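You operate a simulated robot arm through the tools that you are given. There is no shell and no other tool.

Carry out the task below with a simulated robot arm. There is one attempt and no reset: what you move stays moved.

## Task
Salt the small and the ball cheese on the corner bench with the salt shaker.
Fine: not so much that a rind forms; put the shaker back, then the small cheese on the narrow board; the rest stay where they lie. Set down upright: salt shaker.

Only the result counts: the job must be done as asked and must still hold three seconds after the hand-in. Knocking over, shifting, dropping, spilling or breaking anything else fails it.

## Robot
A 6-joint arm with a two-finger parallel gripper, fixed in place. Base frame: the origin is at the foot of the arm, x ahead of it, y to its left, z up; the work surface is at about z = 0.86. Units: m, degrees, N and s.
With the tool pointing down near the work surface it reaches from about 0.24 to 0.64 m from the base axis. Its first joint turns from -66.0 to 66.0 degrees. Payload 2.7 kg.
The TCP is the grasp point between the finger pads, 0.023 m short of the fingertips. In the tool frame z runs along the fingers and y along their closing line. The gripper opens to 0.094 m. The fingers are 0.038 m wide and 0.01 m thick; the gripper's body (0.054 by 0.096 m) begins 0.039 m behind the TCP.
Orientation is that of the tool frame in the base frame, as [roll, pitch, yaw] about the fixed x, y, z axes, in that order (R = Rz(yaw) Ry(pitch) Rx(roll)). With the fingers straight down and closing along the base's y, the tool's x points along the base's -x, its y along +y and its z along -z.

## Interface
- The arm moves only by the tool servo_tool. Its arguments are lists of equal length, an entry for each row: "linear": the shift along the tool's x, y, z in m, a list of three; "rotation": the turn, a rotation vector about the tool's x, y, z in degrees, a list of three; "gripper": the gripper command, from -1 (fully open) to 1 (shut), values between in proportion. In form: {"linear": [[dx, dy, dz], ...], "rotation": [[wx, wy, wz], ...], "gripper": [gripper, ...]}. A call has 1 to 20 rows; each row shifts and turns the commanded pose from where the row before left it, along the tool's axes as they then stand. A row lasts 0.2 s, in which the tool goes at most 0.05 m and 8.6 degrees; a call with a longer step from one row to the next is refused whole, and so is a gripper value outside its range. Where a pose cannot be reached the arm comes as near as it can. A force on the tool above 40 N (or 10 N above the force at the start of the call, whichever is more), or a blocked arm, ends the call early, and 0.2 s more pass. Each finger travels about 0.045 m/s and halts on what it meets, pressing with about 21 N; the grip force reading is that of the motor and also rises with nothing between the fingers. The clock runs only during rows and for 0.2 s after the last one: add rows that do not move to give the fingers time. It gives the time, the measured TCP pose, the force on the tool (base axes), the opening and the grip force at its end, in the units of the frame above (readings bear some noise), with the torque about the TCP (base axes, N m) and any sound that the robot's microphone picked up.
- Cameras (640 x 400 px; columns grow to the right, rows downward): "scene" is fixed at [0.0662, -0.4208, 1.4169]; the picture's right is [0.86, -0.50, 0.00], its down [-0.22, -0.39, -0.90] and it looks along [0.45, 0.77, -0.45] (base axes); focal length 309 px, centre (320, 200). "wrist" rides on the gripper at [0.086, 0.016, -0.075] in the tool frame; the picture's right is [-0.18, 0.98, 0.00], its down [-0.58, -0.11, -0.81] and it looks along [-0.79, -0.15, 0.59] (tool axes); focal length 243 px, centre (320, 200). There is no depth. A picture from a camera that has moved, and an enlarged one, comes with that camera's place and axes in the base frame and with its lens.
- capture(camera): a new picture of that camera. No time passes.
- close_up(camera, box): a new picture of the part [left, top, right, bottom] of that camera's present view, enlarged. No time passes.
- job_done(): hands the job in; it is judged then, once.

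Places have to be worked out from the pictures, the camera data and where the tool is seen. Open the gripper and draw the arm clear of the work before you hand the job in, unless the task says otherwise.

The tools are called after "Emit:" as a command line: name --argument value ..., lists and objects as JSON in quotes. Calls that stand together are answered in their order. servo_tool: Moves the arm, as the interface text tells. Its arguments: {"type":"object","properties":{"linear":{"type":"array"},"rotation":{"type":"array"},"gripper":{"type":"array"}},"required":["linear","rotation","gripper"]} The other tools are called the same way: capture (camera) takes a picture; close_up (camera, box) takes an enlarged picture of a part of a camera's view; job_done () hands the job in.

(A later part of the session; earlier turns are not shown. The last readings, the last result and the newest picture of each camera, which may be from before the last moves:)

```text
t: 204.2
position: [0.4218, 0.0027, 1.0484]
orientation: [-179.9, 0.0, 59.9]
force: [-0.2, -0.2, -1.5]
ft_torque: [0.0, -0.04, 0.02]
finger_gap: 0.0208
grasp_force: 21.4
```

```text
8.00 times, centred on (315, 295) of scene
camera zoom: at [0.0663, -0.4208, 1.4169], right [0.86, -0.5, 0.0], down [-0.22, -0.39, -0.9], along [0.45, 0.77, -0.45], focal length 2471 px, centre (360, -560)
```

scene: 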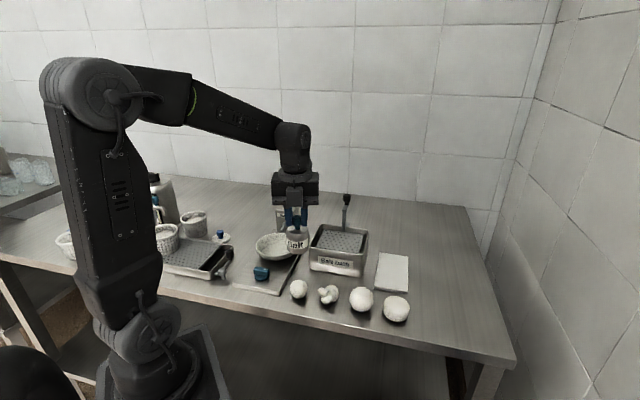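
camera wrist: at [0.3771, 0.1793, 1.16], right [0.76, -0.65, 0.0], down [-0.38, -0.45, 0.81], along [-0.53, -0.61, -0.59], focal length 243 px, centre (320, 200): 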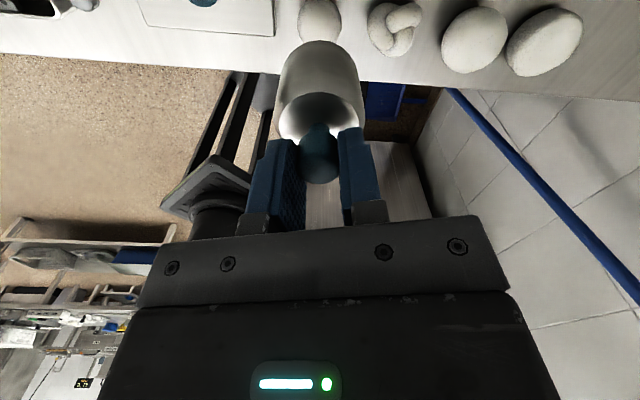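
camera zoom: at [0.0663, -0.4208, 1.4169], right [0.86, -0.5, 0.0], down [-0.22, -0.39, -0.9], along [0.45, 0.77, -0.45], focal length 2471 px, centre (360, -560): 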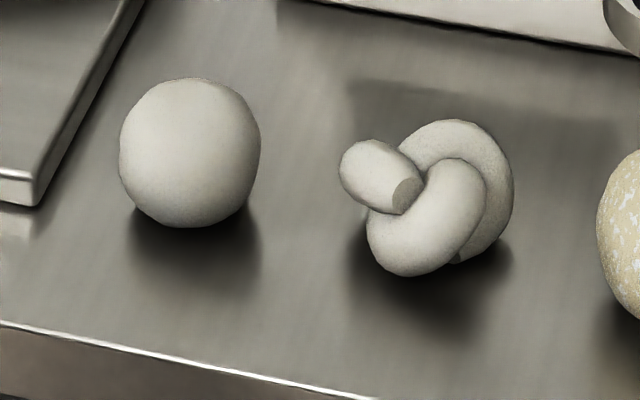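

The ball has turned salted-looking with white flakes; bench, board and other cheeses are clean. I don't yet know whether this was delayed or triggered now, so I move the shaker straight up and off the ball at once and re-check it.

Emit:
servo_tool --linear '[[0, 0, -0.045], [0, 0, -0.045]]' --rotation '[[0, 0, 0], [0, 0, 0]]' --gripper '[0.9, 0.9]'

Emit:
close_up --camera "scene" --box '[345, 280, 380, 315]'

Emit:
close_up --camera "scene" --box '[280, 220, 460, 332]'

```text
t: 204.8
position: [0.4222, 0.0027, 1.1399]
orientation: [-179.9, 0.0, 60.0]
force: [-0.5, -0.5, -1.0]
ft_torque: [0.01, 0.0, -0.01]
finger_gap: 0.0209
grasp_force: 21.2
```

```text
11.43 times, centred on (362, 298) of scene
camera zoom: at [0.0663, -0.4208, 1.4169], right [0.86, -0.5, 0.0], down [-0.22, -0.39, -0.9], along [0.45, 0.77, -0.45], focal length 3530 px, centre (-166, -914)
```

zoom: 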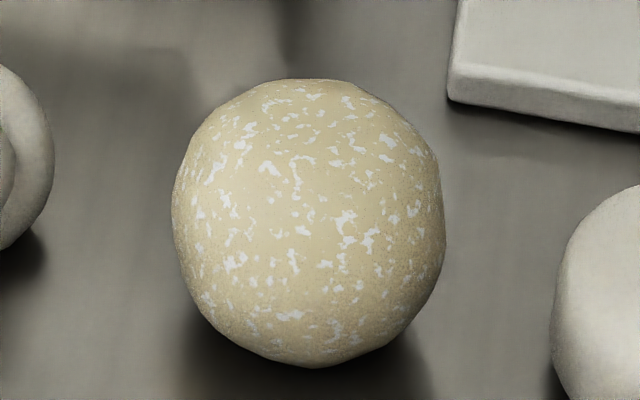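

```text
3.56 times, centred on (370, 276) of scene
camera zoom: at [0.0663, -0.4208, 1.4169], right [0.86, -0.5, 0.0], down [-0.22, -0.39, -0.9], along [0.45, 0.77, -0.45], focal length 1098 px, centre (142, -70)
```

zoom: 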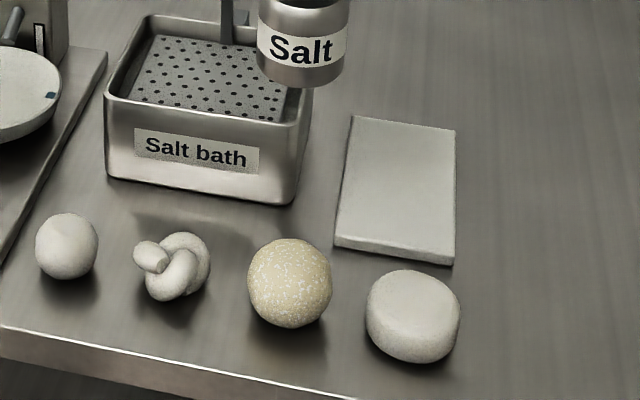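

The ball's look is stable. To tell apart "triggered just now" from "delayed", I go around the knot cheese and hover over the small cheese with the same final motion, then look.

Emit:
servo_tool --linear '[[0.0272, -0.0042, 0], [0.0272, -0.0042, 0], [0.0272, -0.0042, 0], [0.0039, -0.0282, 0], [0.0039, -0.0282, 0], [0.0039, -0.0282, 0], [0.0039, -0.0282, 0], [-0.0266, -0.0093, 0], [-0.0266, -0.0093, 0], [0, 0, 0.03], [0, 0, 0.03], [0, 0, 0.02], [0, 0, 0.01], [0, 0, 0]]' --rotation '[[0, 0, 0], [0, 0, 0], [0, 0, 0], [0, 0, 0], [0, 0, 0], [0, 0, 0], [0, 0, 0], [0, 0, 0], [0, 0, 0], [0, 0, 0], [0, 0, 0], [0, 0, 0], [0, 0, 0], [0, 0, 0]]' --gripper '[0.9, 0.9, 0.9, 0.9, 0.9, 0.9, 0.9, 0.9, 0.9, 0.9, 0.9, 0.9, 0.9, 0.9]'

Emit:
close_up --camera "scene" --box '[260, 230, 400, 330]'

Emit:
close_up --camera "scene" --box '[345, 280, 380, 315]'

```text
t: 207.8
position: [0.3208, 0.1119, 1.0494]
orientation: [-179.8, 0.0, 60.0]
force: [-0.1, -0.4, -1.6]
ft_torque: [0.02, 0.01, 0.03]
finger_gap: 0.021
grasp_force: 21.6
```

```text
4.00 times, centred on (330, 280) of scene
camera zoom: at [0.0663, -0.4208, 1.4169], right [0.86, -0.5, 0.0], down [-0.22, -0.39, -0.9], along [0.45, 0.77, -0.45], focal length 1235 px, centre (280, -120)
```

zoom: 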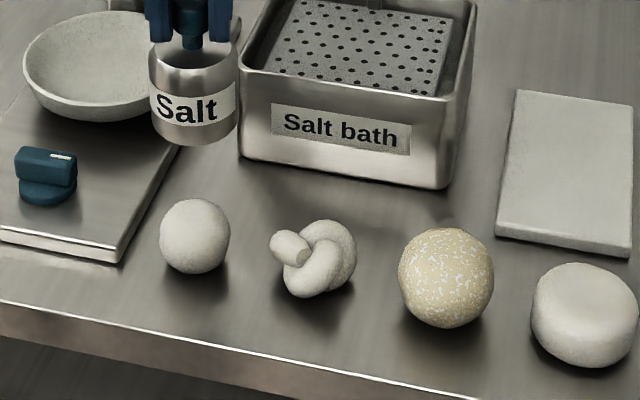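

```text
11.43 times, centred on (362, 298) of scene
camera zoom: at [0.0663, -0.4208, 1.4169], right [0.86, -0.5, 0.0], down [-0.22, -0.39, -0.9], along [0.45, 0.77, -0.45], focal length 3530 px, centre (-166, -914)
```

zoom: 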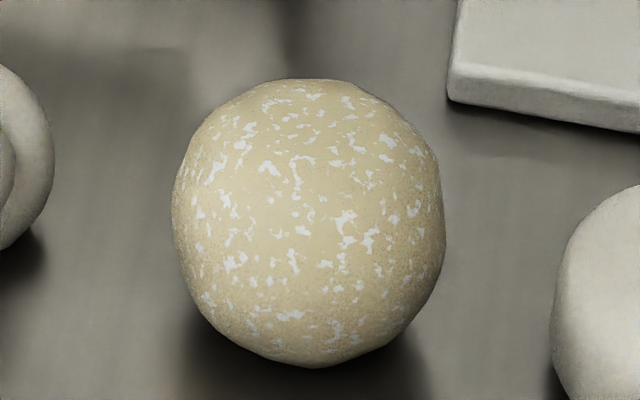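

Hovering does nothing to the small cheese, so the ball's salting was a delayed result of earlier shaking — the timing (about 60 s) fits the fully inverted shakes at t≈133–140. I'll return the shaker, regrip it level, and meanwhile keep watching the ball.

Emit:
servo_tool --linear '[[0, 0, -0.025], [0, 0, -0.025], [0, 0.0229, 0], [0, 0.0229, 0], [0, 0.0229, 0], [0, 0.0229, 0], [0, 0.0229, 0], [0, 0.0229, 0], [0, 0.0229, 0], [0, 0.0229, 0], [0, 0.0229, 0], [0, 0.0229, 0], [0, 0.0229, 0], [0, 0.0229, 0], [0, 0.0229, 0], [0, 0.0229, 0], [0, 0, 0.03], [0, 0, 0.03], [0, 0, 0.03], [0, 0, 0]]' --rotation '[[0, 0, 0], [0, 0, 0], [0, 0, 0], [0, 0, 0], [0, 0, 0], [0, 0, 0], [0, 0, 0], [0, 0, 0], [0, 0, 0], [0, 0, 0], [0, 0, 0], [0, 0, 0], [0, 0, 0], [0, 0, 0], [0, 0, 0], [0, 0, 0], [0, 0, 0], [0, 0, 0], [0, 0, 0], [0, 0, 0]]' --gripper '[0.9, 0.9, 0.9, 0.9, 0.9, 0.9, 0.9, 0.9, 0.9, 0.9, 0.9, 0.9, 0.9, 0.9, 0.9, 0.9, 0.9, 0.9, 0.9, 0.9]'

Emit:
close_up --camera "scene" --box '[280, 220, 460, 332]'

```text
t: 212.0
position: [0.5972, -0.0468, 1.0067]
orientation: [-179.8, 0.0, 60.0]
force: [0.1, 0.5, -1.7]
ft_torque: [0.01, -0.01, -0.01]
finger_gap: 0.0206
grasp_force: 21.0
```

```text
3.56 times, centred on (370, 276) of scene
camera zoom: at [0.0663, -0.4208, 1.4169], right [0.86, -0.5, 0.0], down [-0.22, -0.39, -0.9], along [0.45, 0.77, -0.45], focal length 1098 px, centre (142, -70)
```

zoom: 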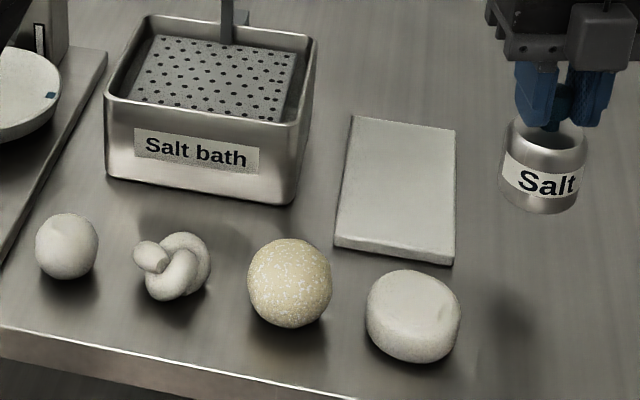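

Emit:
servo_tool --linear '[[-0.0012, 0.0039, 0.02], [0, 0, 0.02], [0, 0, 0.012], [0, 0, 0.004], [0, 0, 0]]' --rotation '[[0, 0, 0], [0, 0, 0], [0, 0, 0], [0, 0, 0], [0, 0, 0]]' --gripper '[0.9, 0.9, 0.9, 0.9, 0.9]'

Emit:
servo_tool --linear '[[0, 0, 0.002], [0, 0, 0.001], [0, 0, 0]]' --rotation '[[0, 0, 0], [0, 0, 0], [0, 0, 0]]' --gripper '[0.9, 0.9, 0.9]'

```text
t: 213.2
position: [0.6, -0.0505, 0.95]
orientation: [-179.9, 0.0, 60.0]
force: [0.4, 0.1, -1.6]
ft_torque: [0.0, -0.02, 0.02]
finger_gap: 0.021
grasp_force: 20.7
```

```text
t: 214.0
position: [0.6, -0.0505, 0.9482]
orientation: [-179.9, -0.1, 60.0]
force: [0.4, 0.6, -1.7]
ft_torque: [0.03, 0.01, 0.0]
finger_gap: 0.021
grasp_force: 21.1
```

Emit:
servo_tool --linear '[[0, 0, 0.001], [0, 0, 0.0008], [0, 0, 0]]' --rotation '[[0, 0, 0], [0, 0, 0], [0, 0, 0]]' --gripper '[0.9, 0.9, 0.9]'

```text
t: 214.8
position: [0.6001, -0.0509, 0.9469]
orientation: [-179.8, -0.1, 60.0]
force: [-0.2, -0.1, -1.2]
ft_torque: [-0.03, -0.01, 0.02]
finger_gap: 0.0211
grasp_force: 21.2
```

Emit:
servo_tool --linear '[[0, 0, 0.001], [0, 0, 0.0006], [0, 0, 0]]' --rotation '[[0, 0, 0], [0, 0, 0], [0, 0, 0]]' --gripper '[0.9, 0.9, 0.9]'

```text
t: 215.6
position: [0.5995, -0.051, 0.9463]
orientation: [-179.9, -0.2, 60.0]
force: [-1.3, 0.4, 2.8]
ft_torque: [0.01, 0.02, -0.01]
finger_gap: 0.0211
grasp_force: 21.1
```

Contact. I open, rise and move back to the level-approach start point, then tilt the tool.

Emit:
servo_tool --linear '[[0, 0, 0], [0, 0, 0], [0, 0, 0], [0, 0, -0.015], [0, 0, -0.035], [0, 0, -0.035], [0, 0, -0.035], [-0.0254, -0.0084, -0.009], [-0.0254, -0.0084, -0.009], [-0.0254, -0.0084, -0.009], [-0.0254, -0.0084, -0.009], [-0.0254, -0.0084, -0.009], [0, 0, 0]]' --rotation '[[0, 0, 0], [0, 0, 0], [0, 0, 0], [0, 0, 0], [0, 0, 0], [0, 0, 0], [0, 0, 0], [0, 0, 0], [0, 0, 0], [0, 0, 0], [0, 0, 0], [0, 0, 0], [0, 0, 0]]' --gripper '[0.3, -0.2, -0.2, -0.2, -0.4, -0.7, -0.7, -0.7, -0.7, -0.7, -0.7, -0.7, -0.7]'

Emit:
close_up --camera "scene" --box '[410, 255, 458, 305]'

Emit:
servo_tool --linear '[[0, 0, 0], [0, 0, 0], [0, 0, 0], [0, 0, 0], [0, 0, 0], [0, 0, 0], [0, 0, 0], [0, 0, 0], [0, 0, 0], [0, 0, 0]]' --rotation '[[0, 8.33, 0], [0, 8.33, 0], [0, 8.33, 0], [0, 8.33, 0], [0, 8.33, 0], [0, 8.33, 0], [0, 8.33, 0], [0, 8.33, 0], [0, 8.36, 0], [0, 0, 0]]' --gripper '[-0.7, -0.7, -0.7, -0.7, -0.7, -0.7, -0.7, -0.7, -0.7, -0.7]'

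Emit:
capture --camera "wrist"

Emit:
capture --camera "scene"

```text
t: 218.4
position: [0.4981, -0.1411, 1.1106]
orientation: [-179.8, -0.1, 60.0]
force: [1.0, -0.3, 0.2]
ft_torque: [0.02, 0.02, -0.02]
finger_gap: 0.0798
grasp_force: 0.0
```

```text
8.00 times, centred on (434, 280) of scene
camera zoom: at [0.0662, -0.4208, 1.4169], right [0.86, -0.5, 0.0], down [-0.22, -0.39, -0.9], along [0.45, 0.77, -0.45], focal length 2471 px, centre (-592, -440)
```

zoom: 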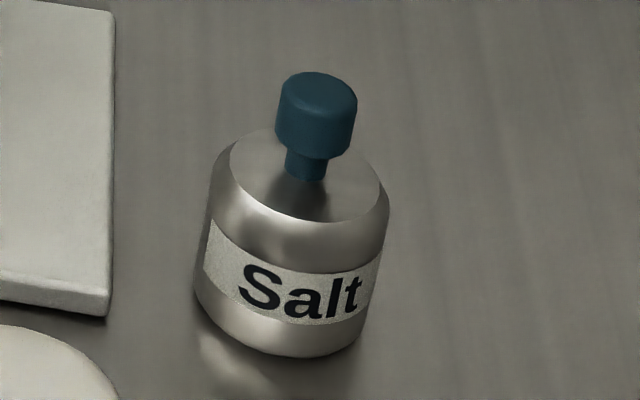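

```text
t: 220.6
position: [0.5, -0.1404, 1.1101]
orientation: [-179.4, -75.1, 59.4]
force: [0.5, -0.2, 0.0]
ft_torque: [-0.02, 0.02, -0.02]
finger_gap: 0.0801
grasp_force: 0.0
```

```text
taken
camera wrist: at [0.4897, -0.1914, 1.2124], right [0.83, -0.53, -0.18], down [-0.56, -0.75, -0.35], along [0.05, 0.39, -0.92], focal length 243 px, centre (320, 200)
```

wrist: 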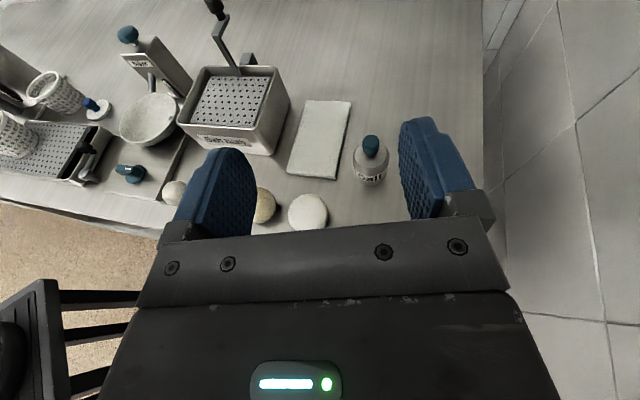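

```text
taken
```

scene: 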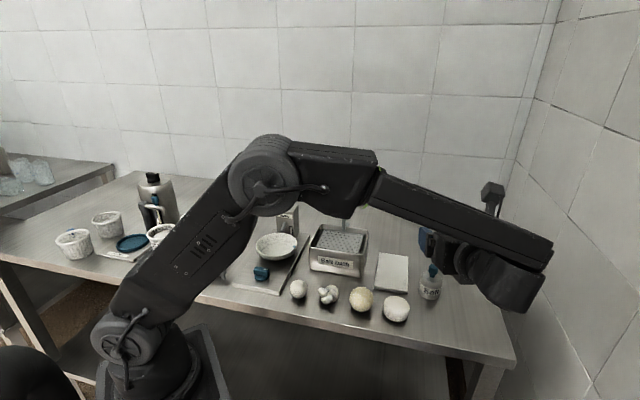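

The shaker is back at (0.600,-0.0505). I descend and approach level as before.

Emit:
servo_tool --linear '[[-0.02154, 0.00505, 0.00918], [-0.02154, 0.00505, 0.00918], [-0.02154, 0.00505, 0.00918], [-0.02154, 0.00505, 0.00918], [-0.02154, 0.00505, 0.00918], [-0.02154, 0.00505, 0.00918], [-0.02154, 0.00505, 0.00918], [-0.02154, 0.00505, 0.00918], [0, 0, 0], [0, 0, 0.016], [0, 0, 0.016], [0, 0, 0.016], [0, 0, 0.016], [0, 0, 0.016], [0, 0, 0.01], [0, 0, 0]]' --rotation '[[0, 0, 0], [0, 0, 0], [0, 0, 0], [0, 0, 0], [0, 0, 0], [0, 0, 0], [0, 0, 0], [0, 0, 0], [0, 0, 0], [0, 0, 0], [0, 0, 0], [0, 0, 0], [0, 0, 0], [0, 0, 0], [0, 0, 0], [0, 0, 0]]' --gripper '[-0.7, -0.7, -0.7, -0.7, -0.7, -0.7, -0.7, -0.7, -0.7, -0.7, -0.7, -0.7, -0.7, -0.7, -0.7, -0.7]'

Emit:
capture --camera "wrist"

Emit:
close_up --camera "scene" --box '[320, 240, 480, 360]'

```text
t: 224.0
position: [0.5922, -0.0607, 0.9008]
orientation: [-179.3, -75.0, 59.4]
force: [0.4, 0.3, -0.5]
ft_torque: [0.0, 0.0, 0.02]
finger_gap: 0.0799
grasp_force: 0.1
```

```text
taken
camera wrist: at [0.5811, -0.112, 1.0039], right [0.83, -0.53, -0.18], down [-0.56, -0.75, -0.35], along [0.05, 0.39, -0.92], focal length 243 px, centre (320, 200)
```

wrist: 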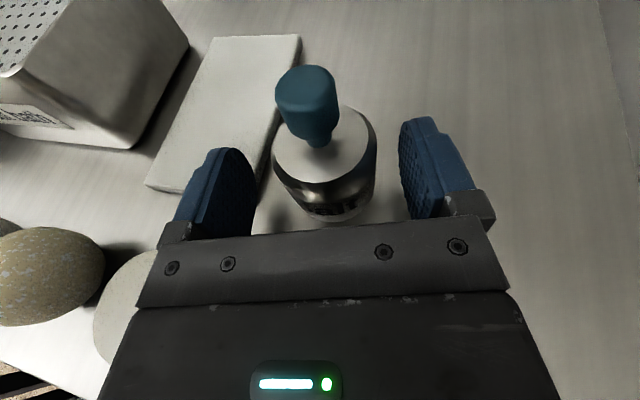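

```text
3.33 times, centred on (400, 300) of scene
camera zoom: at [0.0663, -0.4208, 1.4169], right [0.86, -0.5, 0.0], down [-0.22, -0.39, -0.9], along [0.45, 0.77, -0.45], focal length 1030 px, centre (53, -133)
```

zoom: 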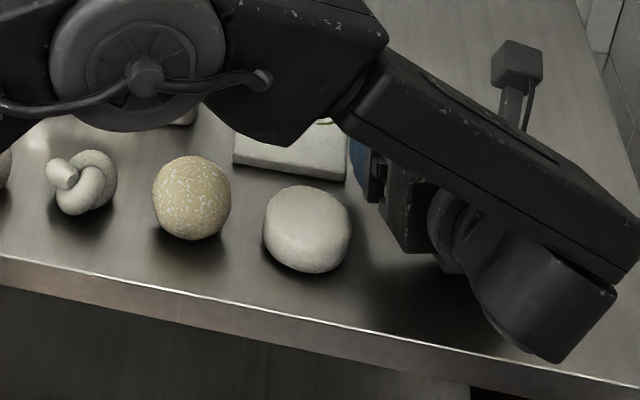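

Same geometry as before. I check the ball for further change, and advance and close.

Emit:
close_up --camera "scene" --box '[345, 280, 380, 315]'

Emit:
servo_tool --linear '[[0, 0, 0.004], [0, 0, 0.004], [0, 0, 0], [0, 0, 0], [0, 0, 0], [0, 0, 0], [0, 0, 0]]' --rotation '[[0, 0, 0], [0, 0, 0], [0, 0, 0], [0, 0, 0], [0, 0, 0], [0, 0, 0], [0, 0, 0]]' --gripper '[-0.7, -0.7, -0.4, -0.1, 0.3, 0.6, 0.6]'

```text
11.43 times, centred on (362, 298) of scene
camera zoom: at [0.0663, -0.4208, 1.4169], right [0.86, -0.5, 0.0], down [-0.22, -0.39, -0.9], along [0.45, 0.77, -0.45], focal length 3530 px, centre (-166, -914)
```

zoom: 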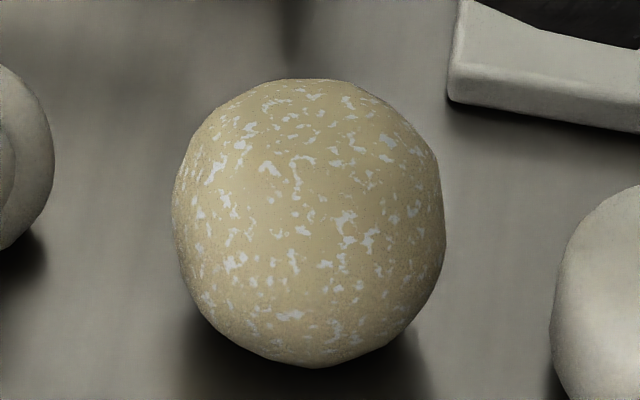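

```text
t: 225.6
position: [0.5951, -0.054, 0.8993]
orientation: [-179.3, -75.1, 59.3]
force: [-0.8, 0.8, 0.4]
ft_torque: [0.0, 0.01, 0.05]
finger_gap: 0.0511
grasp_force: 21.0
```

Gripped again; flake pattern unchanged. I lift and carry the shaker upright to mid-bench height, checking the ball with the arm out of its light.

Emit:
servo_tool --linear '[[0.01, 0, -0.0027], [0.0193, 0, -0.0052], [0.0193, 0, -0.0052], [0.0193, 0, -0.0052], [0.0193, 0, -0.0052], [0.0193, 0, -0.0052], [0.0193, 0, -0.0052], [0.0193, 0, -0.0052], [0.01, 0, -0.0027], [0.00843, -0.0198, -0.00717], [0.00843, -0.0198, -0.00717], [0.00843, -0.0198, -0.00717], [0.00843, -0.0198, -0.00717], [0.00843, -0.0198, -0.00717], [0.00843, -0.0198, -0.00717], [0.00843, -0.0198, -0.00717], [0.00843, -0.0198, -0.00717], [0.00843, -0.0198, -0.00717], [0, 0, 0]]' --rotation '[[0, 0, 0], [0, 0, 0], [0, 0, 0], [0, 0, 0], [0, 0, 0], [0, 0, 0], [0, 0, 0], [0, 0, 0], [0, 0, 0], [0, 0, 0], [0, 0, 0], [0, 0, 0], [0, 0, 0], [0, 0, 0], [0, 0, 0], [0, 0, 0], [0, 0, 0], [0, 0, 0], [0, 0, 0]]' --gripper '[0.6, 0.6, 0.6, 0.6, 0.6, 0.6, 0.6, 0.6, 0.6, 0.6, 0.6, 0.6, 0.6, 0.6, 0.6, 0.6, 0.6, 0.6, 0.6]'

Emit:
close_up --camera "scene" --box '[345, 280, 380, 315]'

Emit:
close_up --camera "scene" --box '[280, 220, 460, 332]'

```text
t: 229.6
position: [0.4194, -0.0025, 1.1507]
orientation: [-179.4, -75.0, 59.3]
force: [-1.3, -0.8, -2.4]
ft_torque: [-0.02, 0.03, 0.0]
finger_gap: 0.051
grasp_force: 21.1
```

```text
11.43 times, centred on (362, 298) of scene
camera zoom: at [0.0662, -0.4208, 1.4169], right [0.86, -0.5, 0.0], down [-0.22, -0.39, -0.9], along [0.45, 0.77, -0.45], focal length 3530 px, centre (-166, -914)
```

zoom: 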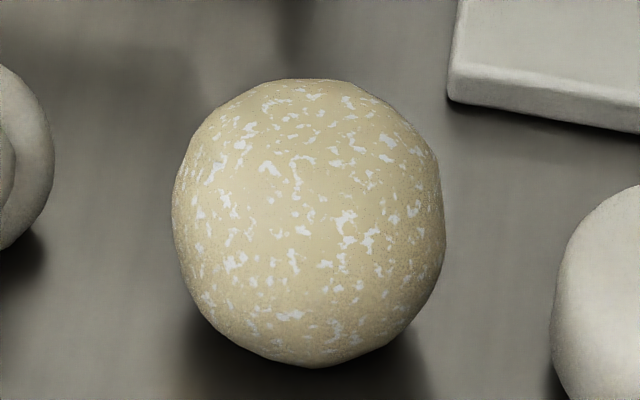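

```text
3.56 times, centred on (370, 276) of scene
camera zoom: at [0.0662, -0.4208, 1.4169], right [0.86, -0.5, 0.0], down [-0.22, -0.39, -0.9], along [0.45, 0.77, -0.45], focal length 1098 px, centre (142, -70)
```

zoom: 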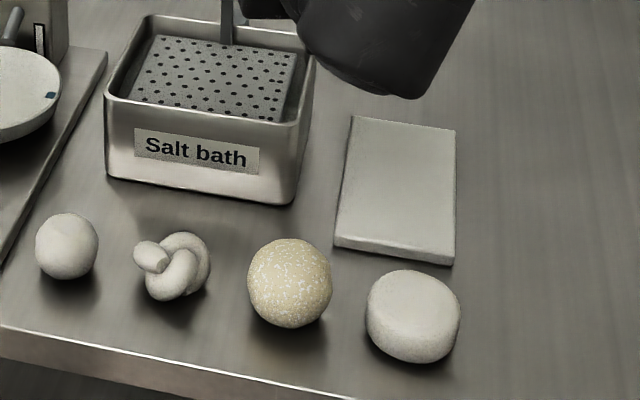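

The ball's look is stable. I proceed with inverting for the small cheese: tool down, then roll to a heading of about 100°.

Emit:
servo_tool --linear '[[0, 0, 0], [0, 0, 0], [0, 0, 0], [0, 0, 0], [0, 0, 0], [0, 0, 0], [0, 0, 0], [0, 0, 0], [0, 0, 0], [0, 0, 0], [0, 0, 0], [0, 0, 0], [0, 0, 0], [0, 0, 0], [0, 0, 0], [0, 0, 0], [0, 0, 0], [0, 0, 0], [0, 0, 0], [0, 0, 0]]' --rotation '[[0, -8.34, 0], [0, -8.34, 0], [0, -8.34, 0], [0, -8.34, 0], [0, -8.34, 0], [0, -8.34, 0], [0, -8.34, 0], [0, -8.34, 0], [0, -8.34, 0], [0, 0, -8.5], [0, 0, -8.5], [0, 0, -8.5], [0, 0, -8.5], [0, 0, -8.5], [0, 0, -8.5], [0, 0, -8.5], [0, 0, -8.5], [0, 0, -8.5], [0, 0, -8.5], [0, 0, -8.5]]' --gripper '[0.6, 0.6, 0.6, 0.6, 0.6, 0.6, 0.6, 0.6, 0.6, 0.6, 0.6, 0.6, 0.6, 0.6, 0.6, 0.6, 0.6, 0.6, 0.6, 0.6]'

Emit:
servo_tool --linear '[[0, 0, 0], [0, 0, 0], [0, 0, 0], [0, 0, 0], [0, 0, 0], [0, 0, 0], [0, 0, 0], [0, 0, 0], [0, 0, 0], [0, 0, 0], [0, 0, 0], [0, 0, 0], [0, 0, 0], [0, 0, 0], [0, 0, 0], [0, 0, 0]]' --rotation '[[0, 0, -8.5], [0, 0, -8.5], [0, 0, -8.5], [0, 0, -8.5], [0, 0, -8.5], [0, 0, -8.5], [0, 0, -8.5], [0, 0, -8.5], [0, 0, -8.5], [0, 0, -8.5], [0, 0, -8.5], [0, 0, -8.5], [0, 0, -8.5], [0, 0, -8.5], [0, 0, -8.5], [0, 0, 0]]' --gripper '[0.6, 0.6, 0.6, 0.6, 0.6, 0.6, 0.6, 0.6, 0.6, 0.6, 0.6, 0.6, 0.6, 0.6, 0.6, 0.6]'

Emit:
capture --camera "scene"

```text
t: 233.8
position: [0.4202, -0.0034, 1.1514]
orientation: [-180.0, -0.2, 153.6]
force: [-0.4, -0.3, -1.2]
ft_torque: [-0.02, -0.02, 0.02]
finger_gap: 0.051
grasp_force: 21.3
```

```text
t: 237.2
position: [0.4196, -0.0033, 1.1509]
orientation: [179.9, 0.2, -79.0]
force: [-0.3, -0.1, -1.3]
ft_torque: [-0.02, -0.01, 0.02]
finger_gap: 0.051
grasp_force: 20.8
```

```text
taken
```

scene: 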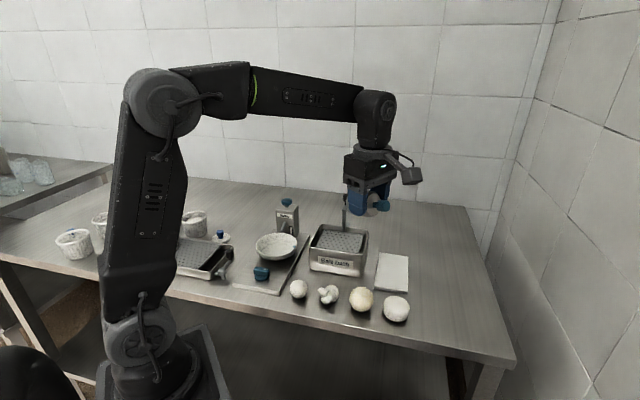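

Heading 101°. I move above the small cheese and tilt up to 120°.

Emit:
servo_tool --linear '[[-0.01697, 0.00761, 0.009], [-0.01697, 0.00761, 0.009], [-0.01697, 0.00761, 0.009], [-0.01697, 0.00761, 0.009], [-0.01697, 0.00761, 0.009], [-0.01697, 0.00761, 0.009], [-0.01697, 0.00761, 0.009], [-0.01697, 0.00761, 0.009], [-0.01697, 0.00761, 0.009], [-0.01697, 0.00761, 0.009], [0, 0, 0], [0, 0, 0], [0, 0, 0], [0, 0, 0], [0, 0, 0], [0, 0, 0], [0, 0, 0]]' --rotation '[[0, 0, 0], [0, 0, 0], [0, 0, 0], [0, 0, 0], [0, 0, 0], [0, 0, 0], [0, 0, 0], [0, 0, 0], [0, 0, 0], [0, 0, 0], [0, -7.5, 0], [0, -7.5, 0], [0, -7.5, 0], [0, -7.5, 0], [0, -7.5, 0], [0, -7.5, 0], [0, 0, 0]]' --gripper '[0.6, 0.6, 0.6, 0.6, 0.6, 0.6, 0.6, 0.6, 0.6, 0.6, 0.6, 0.6, 0.6, 0.6, 0.6, 0.6, 0.6]'

Emit:
capture --camera "scene"

Emit:
close_up --camera "scene" --box '[260, 200, 390, 320]'

```text
t: 240.8
position: [0.3126, 0.1501, 1.0603]
orientation: [179.8, 45.2, -79.3]
force: [0.4, -0.4, -2.2]
ft_torque: [-0.01, -0.04, 0.03]
finger_gap: 0.0512
grasp_force: 20.5
```

```text
taken
```

scene: 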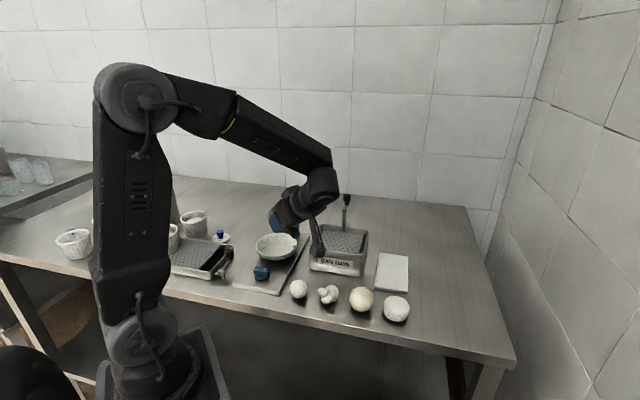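

```text
3.33 times, centred on (325, 260) of scene
camera zoom: at [0.0663, -0.4208, 1.4169], right [0.86, -0.5, 0.0], down [-0.22, -0.39, -0.9], along [0.45, 0.77, -0.45], focal length 1030 px, centre (303, 0)
```

zoom: 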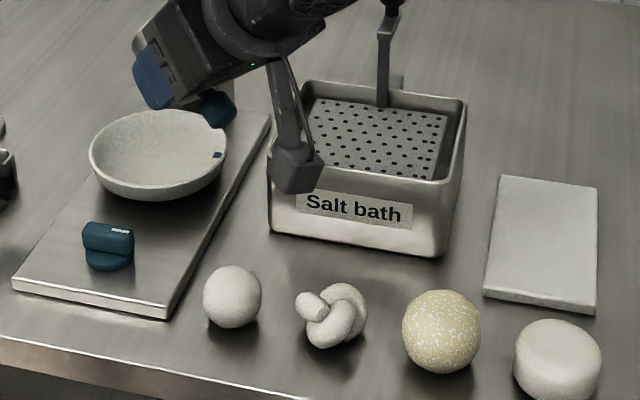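

Aligned over the small cheese. Continue to about 165° and lower slightly.

Emit:
servo_tool --linear '[[0.0037, -0.0005, -0.0037], [0.0032, -0.0005, -0.0042], [0.0026, -0.0005, -0.0045], [0.002, -0.0005, -0.0049], [0.0014, -0.0005, -0.0051], [0.0007, -0.0005, -0.0052], [0.015, 0, 0], [0.015, 0, 0], [0.008, 0, 0], [0, 0, 0]]' --rotation '[[0, -7.5, 0], [0, -7.5, 0], [0, -7.5, 0], [0, -7.5, 0], [0, -7.5, 0], [0, -7.5, 0], [0, 0, 0], [0, 0, 0], [0, 0, 0], [0, 0, 0]]' --gripper '[0.6, 0.6, 0.6, 0.6, 0.6, 0.6, 0.6, 0.6, 0.6, 0.6]'

Emit:
capture --camera "scene"

Emit:
close_up --camera "scene" --box '[250, 200, 390, 320]'

```text
t: 243.0
position: [0.3215, 0.121, 1.0234]
orientation: [55.3, 89.8, 156.2]
force: [-0.7, 0.0, -2.2]
ft_torque: [-0.03, -0.01, -0.02]
finger_gap: 0.0511
grasp_force: 20.9
```

```text
taken
```

scene: 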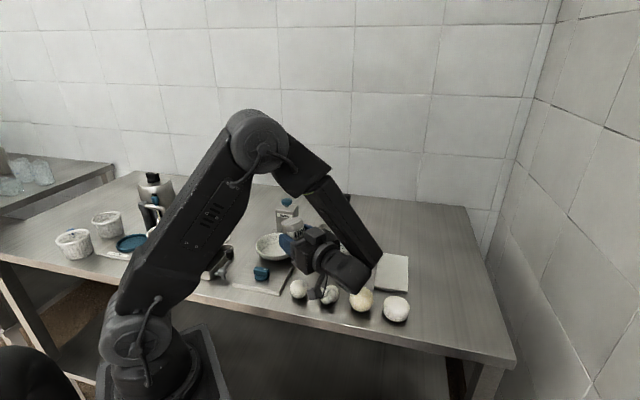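

```text
3.33 times, centred on (320, 260) of scene
camera zoom: at [0.0663, -0.4208, 1.4169], right [0.86, -0.5, 0.0], down [-0.22, -0.39, -0.9], along [0.45, 0.77, -0.45], focal length 1030 px, centre (320, 0)
```

zoom: 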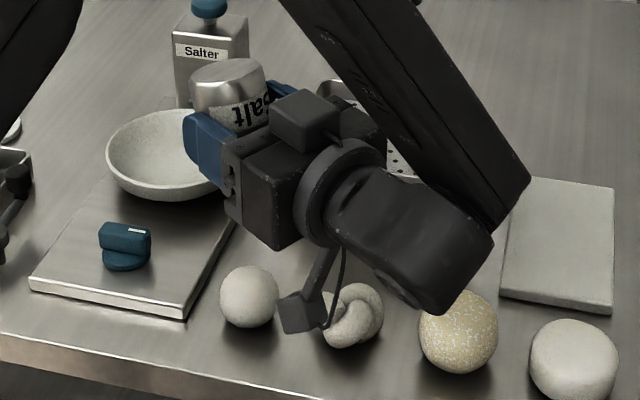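

The shaker is inverted right above the small cheese. I give three moderate shake cycles as a first, cautious dose.

Emit:
servo_tool --linear '[[-0.045, 0, 0], [0.045, 0, 0], [-0.045, 0, 0], [0.045, 0, 0], [-0.045, 0, 0], [0.045, 0, 0], [0, 0, 0]]' --rotation '[[0, 0, 0], [0, 0, 0], [0, 0, 0], [0, 0, 0], [0, 0, 0], [0, 0, 0], [0, 0, 0]]' --gripper '[0.6, 0.6, 0.6, 0.6, 0.6, 0.6, 0.6]'

Emit:
close_up --camera "scene" --box '[250, 200, 390, 320]'

```text
t: 244.6
position: [0.3198, 0.1194, 1.0229]
orientation: [60.1, 89.9, 161.0]
force: [0.5, 0.4, -1.2]
ft_torque: [0.0, -0.04, 0.03]
finger_gap: 0.0511
grasp_force: 20.3
```

```text
3.33 times, centred on (320, 260) of scene
camera zoom: at [0.0663, -0.4208, 1.4169], right [0.86, -0.5, 0.0], down [-0.22, -0.39, -0.9], along [0.45, 0.77, -0.45], focal length 1030 px, centre (320, 0)
```

zoom: 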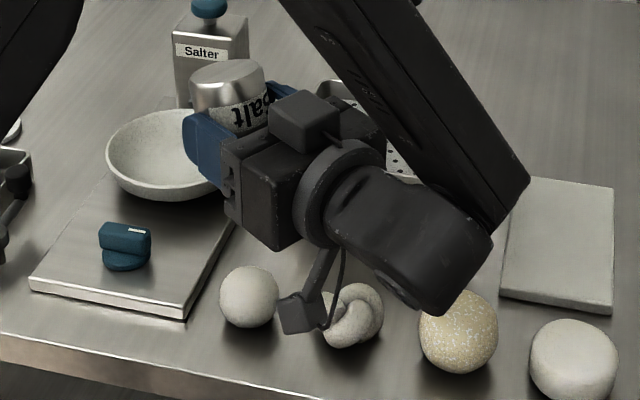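

Now I raise and roll the shaker back above horizontal, then wait and watch for the delayed effect on the small cheese.

Emit:
servo_tool --linear '[[-0.02, 0, 0], [-0.025, 0, 0], [-0.025, 0, 0], [-0.025, 0, 0], [-0.02, 0, 0], [0, 0, 0], [0, 0, 0], [0, 0, 0], [0, 0, 0], [0, 0, 0], [0, 0, 0], [0, 0, 0], [0, 0, 0], [0, 0, 0], [0, 0, 0], [0, 0, 0], [0, 0, 0], [0, 0, 0], [0, 0, 0], [0, 0, 0]]' --rotation '[[0, 0, 0], [0, 0, 0], [0, 0, 0], [0, 0, 0], [0, 0, 0], [0, 8.2, 0], [0, 8.2, 0], [0, 8.2, 0], [0, 8.2, 0], [0, 8.2, 0], [0, 8.2, 0], [0, 8.2, 0], [0, 8.2, 0], [0, 8.2, 0], [0, 8.2, 0], [0, 8.2, 0], [0, 0, 0], [0, 0, 0], [0, 0, 0], [0, 0, 0]]' --gripper '[0.6, 0.6, 0.6, 0.6, 0.6, 0.6, 0.6, 0.6, 0.6, 0.6, 0.6, 0.6, 0.6, 0.6, 0.6, 0.6, 0.6, 0.6, 0.6, 0.6]'

Emit:
close_up --camera "scene" --box '[280, 220, 460, 332]'

Emit:
capture --camera "scene"

```text
t: 248.8
position: [0.3222, 0.1193, 1.138]
orientation: [179.9, -0.1, -79.0]
force: [-0.3, 0.4, -1.7]
ft_torque: [-0.02, 0.02, 0.01]
finger_gap: 0.0513
grasp_force: 21.7
```

```text
3.56 times, centred on (370, 276) of scene
camera zoom: at [0.0663, -0.4208, 1.4169], right [0.86, -0.5, 0.0], down [-0.22, -0.39, -0.9], along [0.45, 0.77, -0.45], focal length 1098 px, centre (142, -70)
```

zoom: 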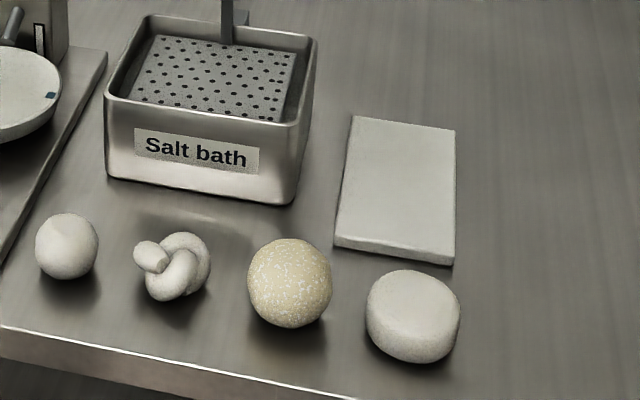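

```text
taken
```

scene: 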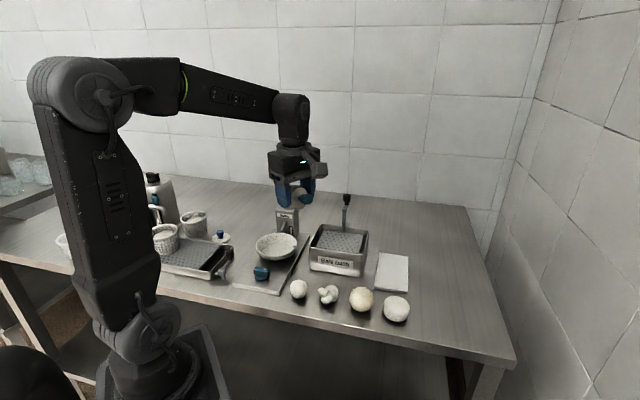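

The small cheese is not changed yet, as expected for a delayed effect. I wait in place and re-check.

Emit:
servo_tool --linear '[[0, 0, 0], [0, 0, 0], [0, 0, 0], [0, 0, 0], [0, 0, 0], [0, 0, 0], [0, 0, 0], [0, 0, 0], [0, 0, 0], [0, 0, 0], [0, 0, 0], [0, 0, 0], [0, 0, 0], [0, 0, 0], [0, 0, 0], [0, 0, 0], [0, 0, 0], [0, 0, 0], [0, 0, 0], [0, 0, 0]]' --rotation '[[0, 0, 0], [0, 0, 0], [0, 0, 0], [0, 0, 0], [0, 0, 0], [0, 0, 0], [0, 0, 0], [0, 0, 0], [0, 0, 0], [0, 0, 0], [0, 0, 0], [0, 0, 0], [0, 0, 0], [0, 0, 0], [0, 0, 0], [0, 0, 0], [0, 0, 0], [0, 0, 0], [0, 0, 0], [0, 0, 0]]' --gripper '[0.6, 0.6, 0.6, 0.6, 0.6, 0.6, 0.6, 0.6, 0.6, 0.6, 0.6, 0.6, 0.6, 0.6, 0.6, 0.6, 0.6, 0.6, 0.6, 0.6]'

Emit:
servo_tool --linear '[[0, 0, 0], [0, 0, 0], [0, 0, 0], [0, 0, 0], [0, 0, 0], [0, 0, 0], [0, 0, 0], [0, 0, 0], [0, 0, 0], [0, 0, 0], [0, 0, 0], [0, 0, 0], [0, 0, 0], [0, 0, 0], [0, 0, 0], [0, 0, 0], [0, 0, 0], [0, 0, 0], [0, 0, 0], [0, 0, 0]]' --rotation '[[0, 0, 0], [0, 0, 0], [0, 0, 0], [0, 0, 0], [0, 0, 0], [0, 0, 0], [0, 0, 0], [0, 0, 0], [0, 0, 0], [0, 0, 0], [0, 0, 0], [0, 0, 0], [0, 0, 0], [0, 0, 0], [0, 0, 0], [0, 0, 0], [0, 0, 0], [0, 0, 0], [0, 0, 0], [0, 0, 0]]' --gripper '[0.6, 0.6, 0.6, 0.6, 0.6, 0.6, 0.6, 0.6, 0.6, 0.6, 0.6, 0.6, 0.6, 0.6, 0.6, 0.6, 0.6, 0.6, 0.6, 0.6]'

Emit:
servo_tool --linear '[[0, 0, 0], [0, 0, 0], [0, 0, 0], [0, 0, 0], [0, 0, 0], [0, 0, 0], [0, 0, 0], [0, 0, 0], [0, 0, 0], [0, 0, 0], [0, 0, 0], [0, 0, 0], [0, 0, 0], [0, 0, 0], [0, 0, 0], [0, 0, 0], [0, 0, 0], [0, 0, 0], [0, 0, 0], [0, 0, 0]]' --rotation '[[0, 0, 0], [0, 0, 0], [0, 0, 0], [0, 0, 0], [0, 0, 0], [0, 0, 0], [0, 0, 0], [0, 0, 0], [0, 0, 0], [0, 0, 0], [0, 0, 0], [0, 0, 0], [0, 0, 0], [0, 0, 0], [0, 0, 0], [0, 0, 0], [0, 0, 0], [0, 0, 0], [0, 0, 0], [0, 0, 0]]' --gripper '[0.6, 0.6, 0.6, 0.6, 0.6, 0.6, 0.6, 0.6, 0.6, 0.6, 0.6, 0.6, 0.6, 0.6, 0.6, 0.6, 0.6, 0.6, 0.6, 0.6]'

Emit:
close_up --camera "scene" --box '[280, 220, 460, 332]'

Emit:
servo_tool --linear '[[0, 0, 0], [0, 0, 0], [0, 0, 0], [0, 0, 0], [0, 0, 0], [0, 0, 0], [0, 0, 0], [0, 0, 0], [0, 0, 0], [0, 0, 0], [0, 0, 0], [0, 0, 0], [0, 0, 0], [0, 0, 0], [0, 0, 0], [0, 0, 0], [0, 0, 0], [0, 0, 0], [0, 0, 0], [0, 0, 0]]' --rotation '[[0, 0, 0], [0, 0, 0], [0, 0, 0], [0, 0, 0], [0, 0, 0], [0, 0, 0], [0, 0, 0], [0, 0, 0], [0, 0, 0], [0, 0, 0], [0, 0, 0], [0, 0, 0], [0, 0, 0], [0, 0, 0], [0, 0, 0], [0, 0, 0], [0, 0, 0], [0, 0, 0], [0, 0, 0], [0, 0, 0]]' --gripper '[0.6, 0.6, 0.6, 0.6, 0.6, 0.6, 0.6, 0.6, 0.6, 0.6, 0.6, 0.6, 0.6, 0.6, 0.6, 0.6, 0.6, 0.6, 0.6, 0.6]'

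Emit:
servo_tool --linear '[[0, 0, 0], [0, 0, 0], [0, 0, 0], [0, 0, 0], [0, 0, 0], [0, 0, 0], [0, 0, 0], [0, 0, 0], [0, 0, 0], [0, 0, 0], [0, 0, 0], [0, 0, 0], [0, 0, 0], [0, 0, 0], [0, 0, 0], [0, 0, 0], [0, 0, 0], [0, 0, 0], [0, 0, 0], [0, 0, 0]]' --rotation '[[0, 0, 0], [0, 0, 0], [0, 0, 0], [0, 0, 0], [0, 0, 0], [0, 0, 0], [0, 0, 0], [0, 0, 0], [0, 0, 0], [0, 0, 0], [0, 0, 0], [0, 0, 0], [0, 0, 0], [0, 0, 0], [0, 0, 0], [0, 0, 0], [0, 0, 0], [0, 0, 0], [0, 0, 0], [0, 0, 0]]' --gripper '[0.6, 0.6, 0.6, 0.6, 0.6, 0.6, 0.6, 0.6, 0.6, 0.6, 0.6, 0.6, 0.6, 0.6, 0.6, 0.6, 0.6, 0.6, 0.6, 0.6]'

Emit:
close_up --camera "scene" --box '[280, 220, 460, 332]'

```text
t: 253.0
position: [0.3215, 0.1194, 1.1387]
orientation: [179.9, -0.1, -78.9]
force: [-0.9, -0.3, -2.0]
ft_torque: [0.0, 0.0, 0.03]
finger_gap: 0.0513
grasp_force: 20.9
```

```text
t: 257.2
position: [0.3217, 0.1196, 1.1373]
orientation: [179.9, 0.0, -79.0]
force: [-0.1, 0.3, -1.1]
ft_torque: [-0.04, -0.03, 0.03]
finger_gap: 0.0511
grasp_force: 20.9
```

```text
t: 261.4
position: [0.3223, 0.1188, 1.1372]
orientation: [179.8, -0.1, -78.9]
force: [-0.2, 0.0, -1.5]
ft_torque: [-0.01, -0.04, -0.02]
finger_gap: 0.0513
grasp_force: 21.1
```

```text
3.56 times, centred on (370, 276) of scene
camera zoom: at [0.0663, -0.4208, 1.4169], right [0.86, -0.5, 0.0], down [-0.22, -0.39, -0.9], along [0.45, 0.77, -0.45], focal length 1098 px, centre (142, -70)
```

zoom: 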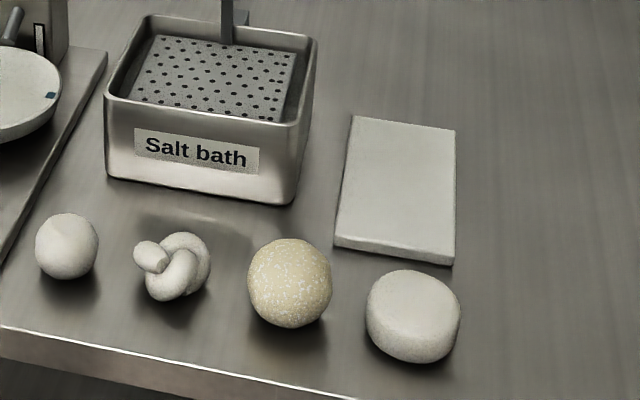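

```text
t: 265.6
position: [0.3202, 0.1187, 1.1375]
orientation: [179.9, 0.0, -78.9]
force: [0.4, -0.2, -1.1]
ft_torque: [0.01, 0.0, 0.01]
finger_gap: 0.051
grasp_force: 21.3
```

```text
t: 269.8
position: [0.3226, 0.1191, 1.1392]
orientation: [179.9, -0.2, -79.0]
force: [-0.3, -0.4, -1.5]
ft_torque: [-0.03, -0.01, 0.0]
finger_gap: 0.0509
grasp_force: 20.9
```

```text
3.56 times, centred on (370, 276) of scene
camera zoom: at [0.0663, -0.4208, 1.4169], right [0.86, -0.5, 0.0], down [-0.22, -0.39, -0.9], along [0.45, 0.77, -0.45], focal length 1098 px, centre (142, -70)
```

zoom: 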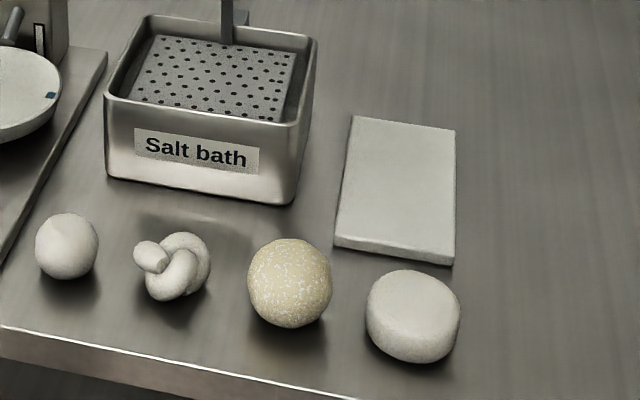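

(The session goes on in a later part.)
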